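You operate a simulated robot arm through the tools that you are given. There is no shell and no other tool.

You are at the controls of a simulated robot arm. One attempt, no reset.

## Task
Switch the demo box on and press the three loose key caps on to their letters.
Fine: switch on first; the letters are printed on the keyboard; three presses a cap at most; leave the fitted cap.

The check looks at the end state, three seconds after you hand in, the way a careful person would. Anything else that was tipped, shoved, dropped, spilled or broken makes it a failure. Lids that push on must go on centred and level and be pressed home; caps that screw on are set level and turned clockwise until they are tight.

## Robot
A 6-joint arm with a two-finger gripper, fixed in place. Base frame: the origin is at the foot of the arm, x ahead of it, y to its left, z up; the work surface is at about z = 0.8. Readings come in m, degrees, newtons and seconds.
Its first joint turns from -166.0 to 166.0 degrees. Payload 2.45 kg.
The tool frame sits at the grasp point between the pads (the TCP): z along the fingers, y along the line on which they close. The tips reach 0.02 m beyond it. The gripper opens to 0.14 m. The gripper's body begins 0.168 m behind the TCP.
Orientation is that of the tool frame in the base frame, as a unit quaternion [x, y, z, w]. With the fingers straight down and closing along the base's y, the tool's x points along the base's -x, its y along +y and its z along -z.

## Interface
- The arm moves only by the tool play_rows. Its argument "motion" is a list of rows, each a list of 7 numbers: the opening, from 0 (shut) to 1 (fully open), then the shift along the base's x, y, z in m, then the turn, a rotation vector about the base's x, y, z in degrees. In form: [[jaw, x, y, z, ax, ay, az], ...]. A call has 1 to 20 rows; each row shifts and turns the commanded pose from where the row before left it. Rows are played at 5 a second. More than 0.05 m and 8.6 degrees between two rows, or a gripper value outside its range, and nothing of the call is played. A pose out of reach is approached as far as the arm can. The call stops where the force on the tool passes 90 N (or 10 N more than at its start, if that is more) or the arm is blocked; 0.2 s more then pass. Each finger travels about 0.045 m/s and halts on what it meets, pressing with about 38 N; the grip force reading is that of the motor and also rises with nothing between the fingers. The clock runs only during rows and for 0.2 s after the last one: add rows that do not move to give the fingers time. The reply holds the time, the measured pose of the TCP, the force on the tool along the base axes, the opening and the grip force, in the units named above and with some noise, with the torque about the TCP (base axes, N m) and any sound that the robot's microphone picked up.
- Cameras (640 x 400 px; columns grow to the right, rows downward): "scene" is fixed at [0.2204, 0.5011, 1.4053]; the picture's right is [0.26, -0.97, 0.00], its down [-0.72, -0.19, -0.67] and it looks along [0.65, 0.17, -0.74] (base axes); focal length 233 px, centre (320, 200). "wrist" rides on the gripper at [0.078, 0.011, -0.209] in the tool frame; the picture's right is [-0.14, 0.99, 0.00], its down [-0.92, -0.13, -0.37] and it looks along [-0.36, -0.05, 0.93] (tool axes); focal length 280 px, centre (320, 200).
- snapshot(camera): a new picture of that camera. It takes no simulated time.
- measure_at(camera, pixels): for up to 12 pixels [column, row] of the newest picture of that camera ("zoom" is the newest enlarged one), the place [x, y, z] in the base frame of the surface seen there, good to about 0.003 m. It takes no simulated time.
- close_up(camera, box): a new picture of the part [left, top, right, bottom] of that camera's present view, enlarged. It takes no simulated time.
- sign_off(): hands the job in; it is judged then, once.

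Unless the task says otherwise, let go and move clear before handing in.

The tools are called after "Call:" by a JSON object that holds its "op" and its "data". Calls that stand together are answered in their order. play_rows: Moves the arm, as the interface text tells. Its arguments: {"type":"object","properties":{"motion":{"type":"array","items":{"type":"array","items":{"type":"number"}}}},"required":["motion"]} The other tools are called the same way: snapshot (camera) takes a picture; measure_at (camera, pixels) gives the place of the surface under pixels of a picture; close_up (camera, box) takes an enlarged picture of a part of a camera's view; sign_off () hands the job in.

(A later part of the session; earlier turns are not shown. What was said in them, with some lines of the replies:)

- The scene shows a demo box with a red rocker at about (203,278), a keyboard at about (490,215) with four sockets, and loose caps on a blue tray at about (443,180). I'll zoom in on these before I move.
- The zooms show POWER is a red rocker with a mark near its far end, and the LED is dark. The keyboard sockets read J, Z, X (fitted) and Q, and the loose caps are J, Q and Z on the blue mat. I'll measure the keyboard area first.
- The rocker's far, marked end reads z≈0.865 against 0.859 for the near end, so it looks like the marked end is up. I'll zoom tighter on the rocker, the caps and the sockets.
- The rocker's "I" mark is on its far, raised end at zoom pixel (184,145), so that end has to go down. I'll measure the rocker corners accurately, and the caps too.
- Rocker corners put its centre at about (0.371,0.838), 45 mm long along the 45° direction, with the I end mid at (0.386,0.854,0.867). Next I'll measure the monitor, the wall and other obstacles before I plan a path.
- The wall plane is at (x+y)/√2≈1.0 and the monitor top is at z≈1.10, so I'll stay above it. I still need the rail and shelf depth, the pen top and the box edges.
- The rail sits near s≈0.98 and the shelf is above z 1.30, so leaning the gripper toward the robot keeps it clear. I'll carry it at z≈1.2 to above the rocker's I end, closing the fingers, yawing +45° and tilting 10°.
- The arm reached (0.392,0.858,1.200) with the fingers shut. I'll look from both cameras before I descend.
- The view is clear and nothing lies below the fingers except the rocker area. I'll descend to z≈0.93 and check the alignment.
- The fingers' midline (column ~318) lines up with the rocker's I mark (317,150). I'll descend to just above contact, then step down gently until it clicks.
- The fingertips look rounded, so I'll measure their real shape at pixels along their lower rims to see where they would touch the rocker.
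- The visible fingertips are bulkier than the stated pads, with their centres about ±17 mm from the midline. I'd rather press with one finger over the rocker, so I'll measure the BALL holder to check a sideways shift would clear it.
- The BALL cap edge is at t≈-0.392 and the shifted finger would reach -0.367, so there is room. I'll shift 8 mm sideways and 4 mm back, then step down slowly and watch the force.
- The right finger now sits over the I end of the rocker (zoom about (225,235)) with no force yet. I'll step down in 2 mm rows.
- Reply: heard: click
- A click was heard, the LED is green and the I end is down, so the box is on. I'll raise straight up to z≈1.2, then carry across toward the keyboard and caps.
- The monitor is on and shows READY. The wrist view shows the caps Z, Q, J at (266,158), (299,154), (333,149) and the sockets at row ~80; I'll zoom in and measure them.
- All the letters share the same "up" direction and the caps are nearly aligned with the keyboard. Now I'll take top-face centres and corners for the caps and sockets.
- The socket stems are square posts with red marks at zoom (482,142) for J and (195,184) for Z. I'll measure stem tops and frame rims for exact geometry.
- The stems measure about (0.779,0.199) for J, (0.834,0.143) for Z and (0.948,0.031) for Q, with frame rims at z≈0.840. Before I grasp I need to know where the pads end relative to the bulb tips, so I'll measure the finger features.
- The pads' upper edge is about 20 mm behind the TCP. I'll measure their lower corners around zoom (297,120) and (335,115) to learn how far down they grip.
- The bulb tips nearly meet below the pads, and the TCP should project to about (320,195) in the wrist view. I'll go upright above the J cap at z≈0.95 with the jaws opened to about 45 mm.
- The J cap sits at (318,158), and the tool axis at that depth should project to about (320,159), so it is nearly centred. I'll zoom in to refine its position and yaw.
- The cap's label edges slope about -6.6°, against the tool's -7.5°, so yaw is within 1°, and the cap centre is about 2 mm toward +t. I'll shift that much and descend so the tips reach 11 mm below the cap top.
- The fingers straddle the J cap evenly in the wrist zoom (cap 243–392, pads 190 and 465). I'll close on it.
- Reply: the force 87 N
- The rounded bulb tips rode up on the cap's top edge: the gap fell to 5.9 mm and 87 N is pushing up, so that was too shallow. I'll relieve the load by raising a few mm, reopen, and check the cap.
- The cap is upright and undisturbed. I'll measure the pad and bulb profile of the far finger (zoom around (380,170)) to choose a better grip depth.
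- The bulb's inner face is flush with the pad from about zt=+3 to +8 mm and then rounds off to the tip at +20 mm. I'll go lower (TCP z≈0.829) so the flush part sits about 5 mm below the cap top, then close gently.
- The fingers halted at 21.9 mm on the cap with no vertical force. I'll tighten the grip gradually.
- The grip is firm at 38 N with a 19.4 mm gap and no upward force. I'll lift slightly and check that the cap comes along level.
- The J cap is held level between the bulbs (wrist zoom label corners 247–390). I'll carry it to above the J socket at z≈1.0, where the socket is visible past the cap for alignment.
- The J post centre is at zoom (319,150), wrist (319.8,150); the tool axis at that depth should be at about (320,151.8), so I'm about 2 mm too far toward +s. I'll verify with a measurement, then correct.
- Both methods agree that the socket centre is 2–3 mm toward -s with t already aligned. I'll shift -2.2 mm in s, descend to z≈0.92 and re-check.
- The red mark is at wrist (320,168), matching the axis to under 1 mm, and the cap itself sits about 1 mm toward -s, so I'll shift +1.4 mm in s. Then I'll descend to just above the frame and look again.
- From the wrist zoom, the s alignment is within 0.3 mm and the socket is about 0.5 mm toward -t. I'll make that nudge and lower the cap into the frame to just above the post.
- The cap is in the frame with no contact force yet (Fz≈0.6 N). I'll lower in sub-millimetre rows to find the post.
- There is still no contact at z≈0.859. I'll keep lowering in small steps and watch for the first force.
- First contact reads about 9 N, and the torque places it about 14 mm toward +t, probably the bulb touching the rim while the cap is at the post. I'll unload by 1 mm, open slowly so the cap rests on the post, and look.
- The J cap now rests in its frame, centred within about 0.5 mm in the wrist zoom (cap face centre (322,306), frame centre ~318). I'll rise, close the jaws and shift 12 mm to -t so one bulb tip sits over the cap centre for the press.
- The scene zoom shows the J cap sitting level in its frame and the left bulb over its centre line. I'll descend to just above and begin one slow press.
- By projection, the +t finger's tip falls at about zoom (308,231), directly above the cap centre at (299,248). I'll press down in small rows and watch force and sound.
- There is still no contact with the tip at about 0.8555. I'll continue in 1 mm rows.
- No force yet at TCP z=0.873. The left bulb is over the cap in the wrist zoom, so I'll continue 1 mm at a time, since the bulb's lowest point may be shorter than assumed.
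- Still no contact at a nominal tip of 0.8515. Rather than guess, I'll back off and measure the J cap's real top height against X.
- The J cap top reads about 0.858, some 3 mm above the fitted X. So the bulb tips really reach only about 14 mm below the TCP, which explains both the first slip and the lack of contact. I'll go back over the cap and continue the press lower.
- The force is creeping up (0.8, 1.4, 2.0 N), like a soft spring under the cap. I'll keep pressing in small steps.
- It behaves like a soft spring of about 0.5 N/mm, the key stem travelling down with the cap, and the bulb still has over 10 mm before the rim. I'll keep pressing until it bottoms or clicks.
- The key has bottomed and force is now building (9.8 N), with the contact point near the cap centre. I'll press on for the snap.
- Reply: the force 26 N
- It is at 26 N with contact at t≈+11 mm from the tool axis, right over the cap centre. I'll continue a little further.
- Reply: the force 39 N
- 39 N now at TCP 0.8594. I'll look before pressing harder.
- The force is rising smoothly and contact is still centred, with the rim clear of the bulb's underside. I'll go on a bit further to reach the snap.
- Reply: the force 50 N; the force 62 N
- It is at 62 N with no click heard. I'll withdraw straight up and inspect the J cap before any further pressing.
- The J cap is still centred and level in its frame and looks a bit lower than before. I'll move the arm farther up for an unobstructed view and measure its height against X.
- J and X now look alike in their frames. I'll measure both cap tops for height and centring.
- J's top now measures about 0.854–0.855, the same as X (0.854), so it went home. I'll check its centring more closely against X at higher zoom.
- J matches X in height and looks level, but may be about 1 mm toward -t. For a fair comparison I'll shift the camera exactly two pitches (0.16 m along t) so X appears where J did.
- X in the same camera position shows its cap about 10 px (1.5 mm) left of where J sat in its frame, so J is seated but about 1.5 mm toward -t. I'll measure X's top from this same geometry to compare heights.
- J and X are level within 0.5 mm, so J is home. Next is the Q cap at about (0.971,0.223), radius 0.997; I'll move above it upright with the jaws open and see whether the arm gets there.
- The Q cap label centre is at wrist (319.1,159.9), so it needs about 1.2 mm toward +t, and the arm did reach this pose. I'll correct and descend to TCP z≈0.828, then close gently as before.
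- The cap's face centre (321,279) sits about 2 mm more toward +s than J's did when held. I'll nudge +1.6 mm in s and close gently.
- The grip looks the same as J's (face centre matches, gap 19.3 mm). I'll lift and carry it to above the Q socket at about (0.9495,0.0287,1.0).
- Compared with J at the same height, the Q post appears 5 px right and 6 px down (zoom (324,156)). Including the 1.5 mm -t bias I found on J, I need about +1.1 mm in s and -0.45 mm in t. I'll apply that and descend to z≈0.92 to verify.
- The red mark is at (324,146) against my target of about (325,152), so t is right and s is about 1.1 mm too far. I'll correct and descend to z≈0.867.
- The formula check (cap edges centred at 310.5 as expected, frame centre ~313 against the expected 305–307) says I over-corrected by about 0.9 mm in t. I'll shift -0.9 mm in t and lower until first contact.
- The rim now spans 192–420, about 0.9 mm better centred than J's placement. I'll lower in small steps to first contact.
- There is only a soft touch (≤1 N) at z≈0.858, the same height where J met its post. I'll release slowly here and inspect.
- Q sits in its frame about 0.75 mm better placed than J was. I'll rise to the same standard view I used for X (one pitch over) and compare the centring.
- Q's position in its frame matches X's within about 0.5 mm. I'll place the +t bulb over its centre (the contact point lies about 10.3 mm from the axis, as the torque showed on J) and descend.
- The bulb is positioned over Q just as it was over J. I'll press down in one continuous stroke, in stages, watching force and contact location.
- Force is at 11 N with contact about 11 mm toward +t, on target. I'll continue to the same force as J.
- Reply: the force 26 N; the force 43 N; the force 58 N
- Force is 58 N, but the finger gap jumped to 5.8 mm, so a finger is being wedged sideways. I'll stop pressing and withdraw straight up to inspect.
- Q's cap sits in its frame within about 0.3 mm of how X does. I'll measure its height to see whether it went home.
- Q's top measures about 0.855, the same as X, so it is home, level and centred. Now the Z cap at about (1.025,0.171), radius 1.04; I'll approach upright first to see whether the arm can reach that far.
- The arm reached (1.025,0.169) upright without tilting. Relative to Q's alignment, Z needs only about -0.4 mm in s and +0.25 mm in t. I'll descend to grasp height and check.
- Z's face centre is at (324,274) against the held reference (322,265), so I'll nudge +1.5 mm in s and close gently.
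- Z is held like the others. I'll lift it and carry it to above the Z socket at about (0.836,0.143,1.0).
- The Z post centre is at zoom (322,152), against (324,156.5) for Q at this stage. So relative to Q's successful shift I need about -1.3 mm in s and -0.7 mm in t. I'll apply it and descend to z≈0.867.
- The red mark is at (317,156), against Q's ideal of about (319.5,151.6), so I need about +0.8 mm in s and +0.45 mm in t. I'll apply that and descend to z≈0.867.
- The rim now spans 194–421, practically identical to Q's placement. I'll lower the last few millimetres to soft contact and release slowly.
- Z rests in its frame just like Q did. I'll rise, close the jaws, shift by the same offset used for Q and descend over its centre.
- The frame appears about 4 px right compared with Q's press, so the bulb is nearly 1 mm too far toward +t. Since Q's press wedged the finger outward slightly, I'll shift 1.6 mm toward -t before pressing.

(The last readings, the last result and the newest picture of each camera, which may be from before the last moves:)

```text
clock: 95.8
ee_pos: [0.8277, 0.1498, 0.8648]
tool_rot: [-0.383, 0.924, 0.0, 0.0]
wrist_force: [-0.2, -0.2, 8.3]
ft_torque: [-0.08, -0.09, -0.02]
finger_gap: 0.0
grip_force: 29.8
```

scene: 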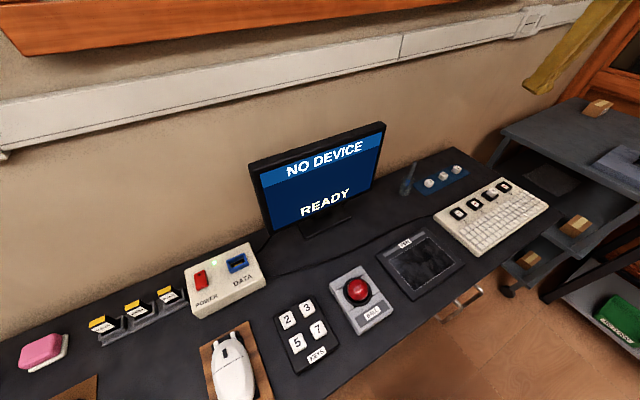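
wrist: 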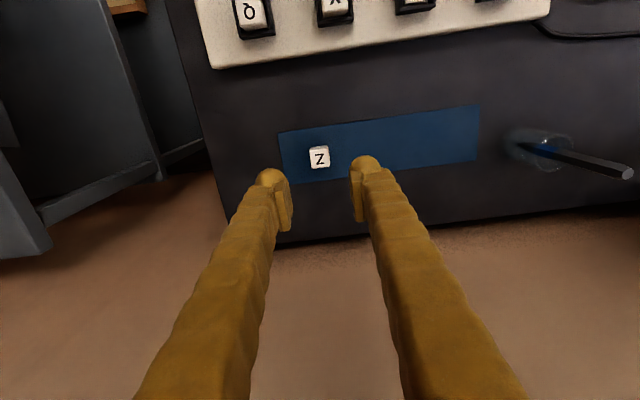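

Contact is building normally, as with the others (8 N, about 14 mm toward +t by torque, within noise). I'll continue the same single stroke.

Call:
{"op": "play_rows", "data": {"motion": [[0, 0, 0, -0.001, 0, 0, 0], [0, 0, 0, -0.001, 0, 0, 0], [0, 0, 0, -0.001, 0, 0, 0], [0, 0, 0, 0, 0, 0, 0]]}}

Call:
{"op": "play_rows", "data": {"motion": [[0, 0, 0, -0.001, 0, 0, 0], [0, 0, 0, -0.001, 0, 0, 0], [0, 0, 0, 0, 0, 0, 0]]}}

```text
clock: 96.8
ee_pos: [0.8277, 0.1499, 0.8639]
tool_rot: [-0.382, 0.924, 0.0, 0.0]
wrist_force: [-1.1, -0.6, 18.1]
ft_torque: [-0.11, -0.11, -0.01]
finger_gap: 0.0
grip_force: 29.6
```

```text
clock: 97.6
ee_pos: [0.8276, 0.151, 0.8611]
tool_rot: [-0.383, 0.924, 0.0, 0.001]
wrist_force: [3.0, 0.6, 33.5]
ft_torque: [-0.25, -0.31, 0.01]
finger_gap: 0.0
grip_force: 29.3
```

Call:
{"op": "play_rows", "data": {"motion": [[0, 0, 0, -0.001, 0, 0, 0], [0, 0, 0, -0.001, 0, 0, 0], [0, 0, 0, 0, 0, 0, 0]]}}

Call:
{"op": "play_rows", "data": {"motion": [[0, 0, 0, -0.001, 0, 0, 0], [0, 0, 0, -0.0005, 0, 0, 0], [0, 0, 0, 0, 0, 0, 0]]}}

```text
clock: 98.4
ee_pos: [0.828, 0.1516, 0.8588]
tool_rot: [-0.383, 0.924, 0.0, 0.002]
wrist_force: [0.3, -1.4, 49.8]
ft_torque: [-0.41, -0.34, -0.02]
finger_gap: 0.0
grip_force: 29.2
```

```text
clock: 99.2
ee_pos: [0.8277, 0.1507, 0.8569]
tool_rot: [-0.383, 0.924, 0.0, 0.001]
wrist_force: [0.4, -0.1, 64.7]
ft_torque: [-0.45, -0.46, 0.01]
finger_gap: 0.0
grip_force: 29.2
```

It reached 65 N with the finger gap staying shut. I'll withdraw straight up and go to the standard comparison view for Z.

Call:
{"op": "play_rows", "data": {"motion": [[0, 0, 0, 0.004, 0, 0, 0], [0, 0, 0, 0.004, 0, 0, 0], [0, 0, 0, 0.015, 0, 0, 0], [0, 0, 0, 0.04, 0, 0, 0], [0, -0.0008, 0.0103, 0.045, 0, 0, 0], [0, -0.0007, 0.0103, 0.045, 0, 0, 0], [0, 0, 0, 0.045, 0, 0, 0], [0, 0, 0, 0.013, 0, 0, 0], [0, 0, 0, 0, 0, 0, 0]]}}

Call:
{"op": "close_up", "data": {"camera": "wrist", "box": [280, 125, 330, 165]}}

Call:
{"op": "measure_at", "data": {"camera": "zoom", "pixels": [[285, 130], [225, 75], [335, 62], [350, 178], [240, 195], [285, 70], [290, 185], [232, 135], [345, 120]]}}

Call:
{"op": "close_up", "data": {"camera": "scene", "box": [450, 175, 520, 225]}}

```text
clock: 101.2
ee_pos: [0.8266, 0.1718, 1.0687]
tool_rot: [-0.383, 0.924, 0.0, -0.001]
wrist_force: [-0.7, 0.2, 0.1]
ft_torque: [-0.03, 0.01, 0.01]
finger_gap: 0.0001
grip_force: 29.8
```

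```text
10.00 times, centred on (305, 145) of wrist
```

zoom: 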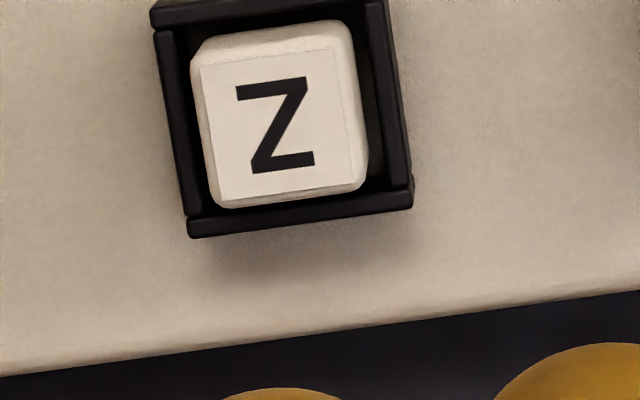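

```text
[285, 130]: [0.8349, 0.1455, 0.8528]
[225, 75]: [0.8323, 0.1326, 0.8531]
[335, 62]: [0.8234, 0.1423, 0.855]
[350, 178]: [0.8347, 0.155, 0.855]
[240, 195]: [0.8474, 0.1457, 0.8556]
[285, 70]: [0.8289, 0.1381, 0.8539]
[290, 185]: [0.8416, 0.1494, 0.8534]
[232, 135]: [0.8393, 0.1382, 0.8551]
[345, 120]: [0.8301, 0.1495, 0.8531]
```

```text
8.00 times, centred on (485, 200) of scene
```

zoom: 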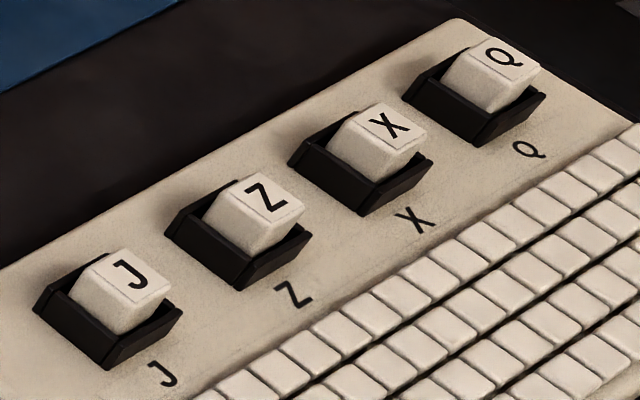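

Z's top averages 0.854, level with X, and it is centred within about 0.3 mm. I'll recheck J from the identical standard view, since it had looked about 1.5 mm off.

Call:
{"op": "play_rows", "data": {"motion": [[0, -0.0285, 0.0283, 0.0015, 0, 0, 0], [0, -0.0281, 0.0283, 0.0015, 0, 0, 0], [0, 0, 0, 0, 0, 0, 0]]}}

Call:
{"op": "close_up", "data": {"camera": "wrist", "box": [280, 125, 330, 165]}}

Call:
{"op": "measure_at", "data": {"camera": "zoom", "pixels": [[285, 130], [230, 75], [345, 62], [360, 178], [245, 190], [285, 70], [300, 185], [238, 135], [355, 120]]}}

```text
clock: 102.0
ee_pos: [0.7684, 0.2294, 1.0703]
tool_rot: [-0.383, 0.924, 0.001, 0.0]
wrist_force: [-0.9, -0.6, -0.2]
ft_torque: [-0.01, 0.0, -0.01]
finger_gap: 0.0003
grip_force: 29.1
```

```text
10.00 times, centred on (305, 145) of wrist
```

zoom: 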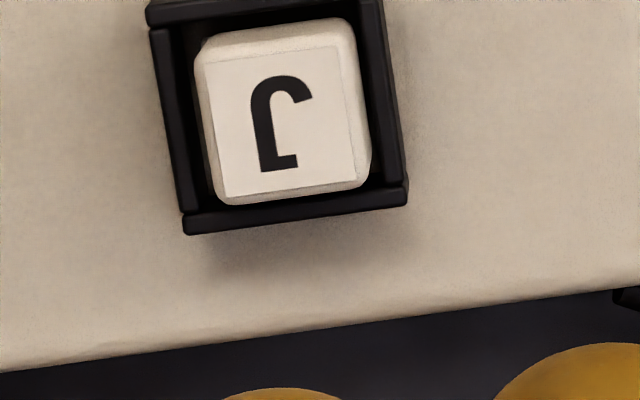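

```text
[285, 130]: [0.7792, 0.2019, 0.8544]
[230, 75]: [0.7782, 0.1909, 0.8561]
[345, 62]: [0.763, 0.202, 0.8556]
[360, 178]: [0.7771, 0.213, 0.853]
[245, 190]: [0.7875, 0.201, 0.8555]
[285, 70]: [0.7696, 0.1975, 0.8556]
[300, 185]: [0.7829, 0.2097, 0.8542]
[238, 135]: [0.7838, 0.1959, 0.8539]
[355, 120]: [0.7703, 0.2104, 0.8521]
```

J is level at about 0.8545 and sits about 1.3 mm off frame centre, well inside its frame; the others are within 0.3 mm. I'll look at the whole scene and monitor, and zoom in on all four caps before deciding anything else.

Call:
{"op": "snapshot", "data": {"camera": "scene"}}

Call:
{"op": "close_up", "data": {"camera": "scene", "box": [450, 195, 480, 225]}}

Call:
{"op": "close_up", "data": {"camera": "scene", "box": [465, 187, 495, 217]}}

Call:
{"op": "close_up", "data": {"camera": "scene", "box": [495, 170, 525, 200]}}

```text
taken
```

scene: 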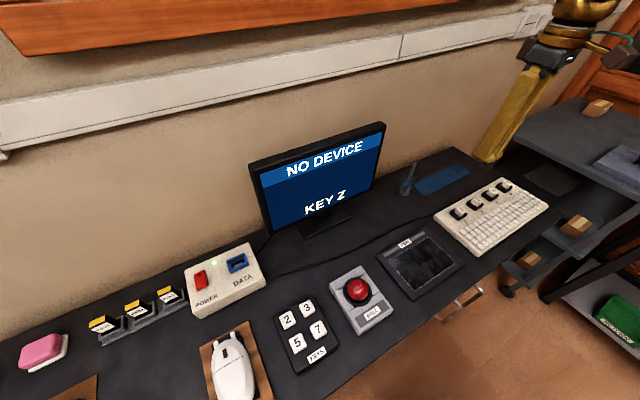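

```text
13.33 times, centred on (465, 210) of scene
```

zoom: 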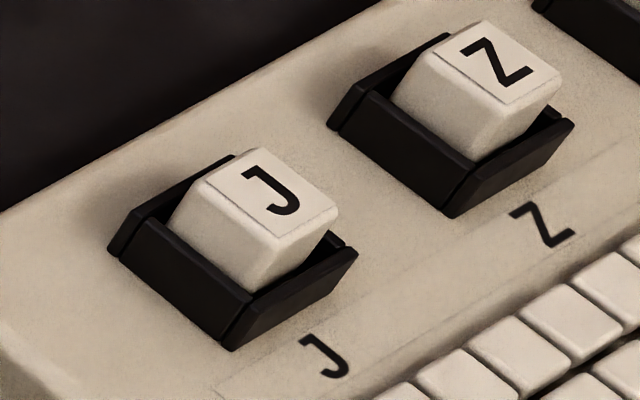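

```text
13.33 times, centred on (480, 202) of scene
```

zoom: 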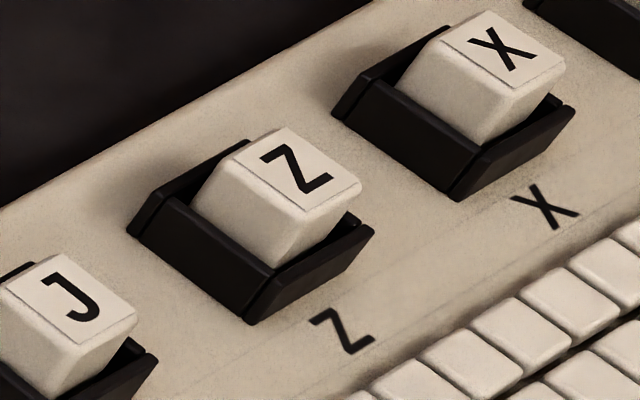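

```text
13.33 times, centred on (510, 185) of scene
```

zoom: 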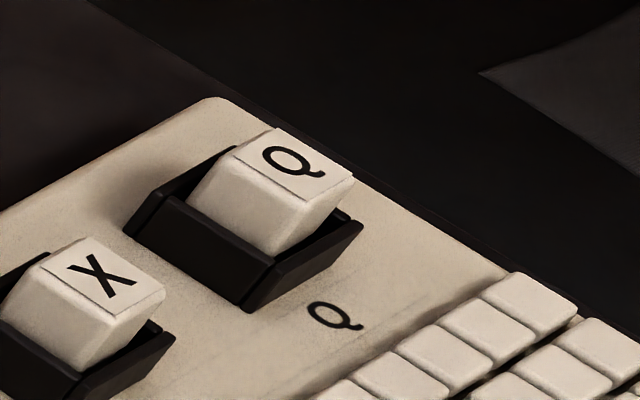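

The monitor now reads "KEY Z", so presses register, and all four caps sit alike in the zooms: J, Z and Q are level and at X's height. Nothing else looks moved (pen cup, mat, mouse and tablet all in place), so I'll raise the arm clear of the keyboard and take a last look.

Call:
{"op": "play_rows", "data": {"motion": [[0.1, 0, 0, 0.04, 0, 0, 0], [0.2, 0, 0, 0.04, 0, 0, 0], [0.3, -0.01, 0.02, 0.04, 0, 0, 0], [0.3, -0.02, 0.035, 0.01, 0, 0, 0], [0.3, -0.02, 0.035, 0, 0, 0, 0], [0.3, -0.02, 0.035, 0, 0, 0, 0], [0.3, -0.02, 0.035, 0, 0, 0, 0], [0.3, 0, 0, 0, 0, 0, 0]]}}

Call:
{"op": "snapshot", "data": {"camera": "scene"}}

Call:
{"op": "close_up", "data": {"camera": "scene", "box": [390, 140, 560, 260]}}

Call:
{"op": "close_up", "data": {"camera": "scene", "box": [170, 230, 280, 330]}}

```text
clock: 103.8
ee_pos: [0.6792, 0.3875, 1.2]
tool_rot: [-0.383, 0.924, 0.0, 0.0]
wrist_force: [0.1, 0.0, 0.3]
ft_torque: [0.0, 0.01, 0.01]
finger_gap: 0.0423
grip_force: 0.0
```

```text
taken
```

scene: 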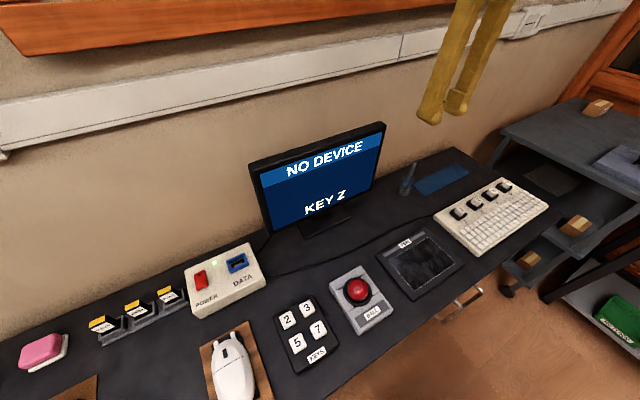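

```text
3.33 times, centred on (475, 200) of scene
```

zoom: 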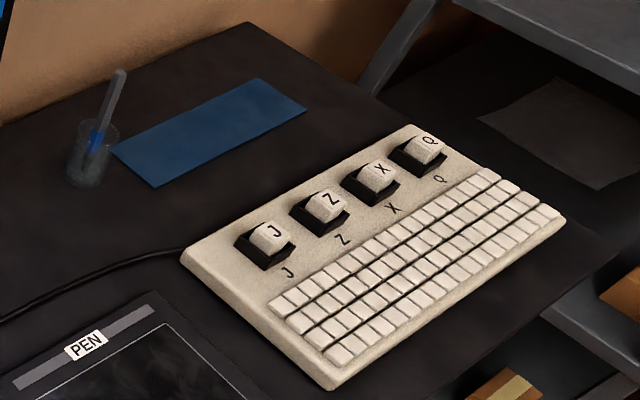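

```text
4.00 times, centred on (225, 280) of scene
```

zoom: 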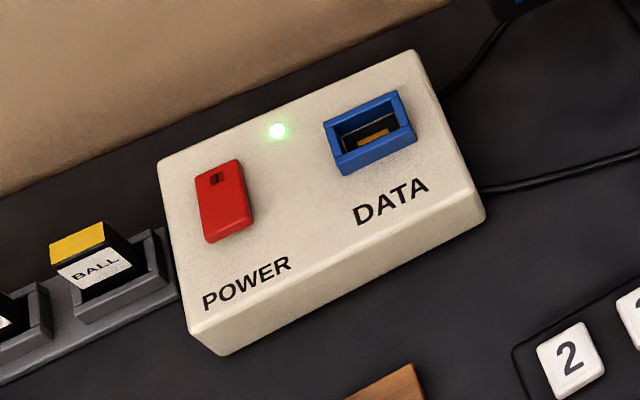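

The final pictures show the LED green with the I end down, and caps J, Z and Q on their printed letters, level with the untouched X. The keyboard, mat and pen cup are where they started, and the arm is clear with its jaws open. J is seated but about 1.3 mm off its frame centre; I'm leaving it rather than risk unseating it, and handing in.

Call:
{"op": "sign_off", "data": {}}

```text
The job is handed in.
```

The demo box is on, and the J, Q and Z caps are pressed on to their letters. I handed the job in, but I haven't seen the result of the check.

- **Switch:** I pressed the "I" end of the POWER rocker first. It clicked and the LED turned green.
- **Caps:** each cap took one press. All three measure level with the X cap, within about 1 mm. I heard no click from any of them, so I'm going by that height. The monitor showed "KEY Z" after the last press; I didn't check it after J or Q.
- **J cap:** it sits about 1.3 mm to one side of its frame centre. I left it because pushing it sideways might have unseated it. Q and Z are within about 0.3 mm.
- **First grasp of J:** the first try was too shallow. The fingers slid up the cap and pushed down on it with about 87 N. The cap stayed upright on the mat and was not damaged as far as I could see.
- **Everything else:** I didn't touch the X cap. The keyboard, mat, pen cup and the rest of the desk look unmoved, and the arm is clear with its jaws open.
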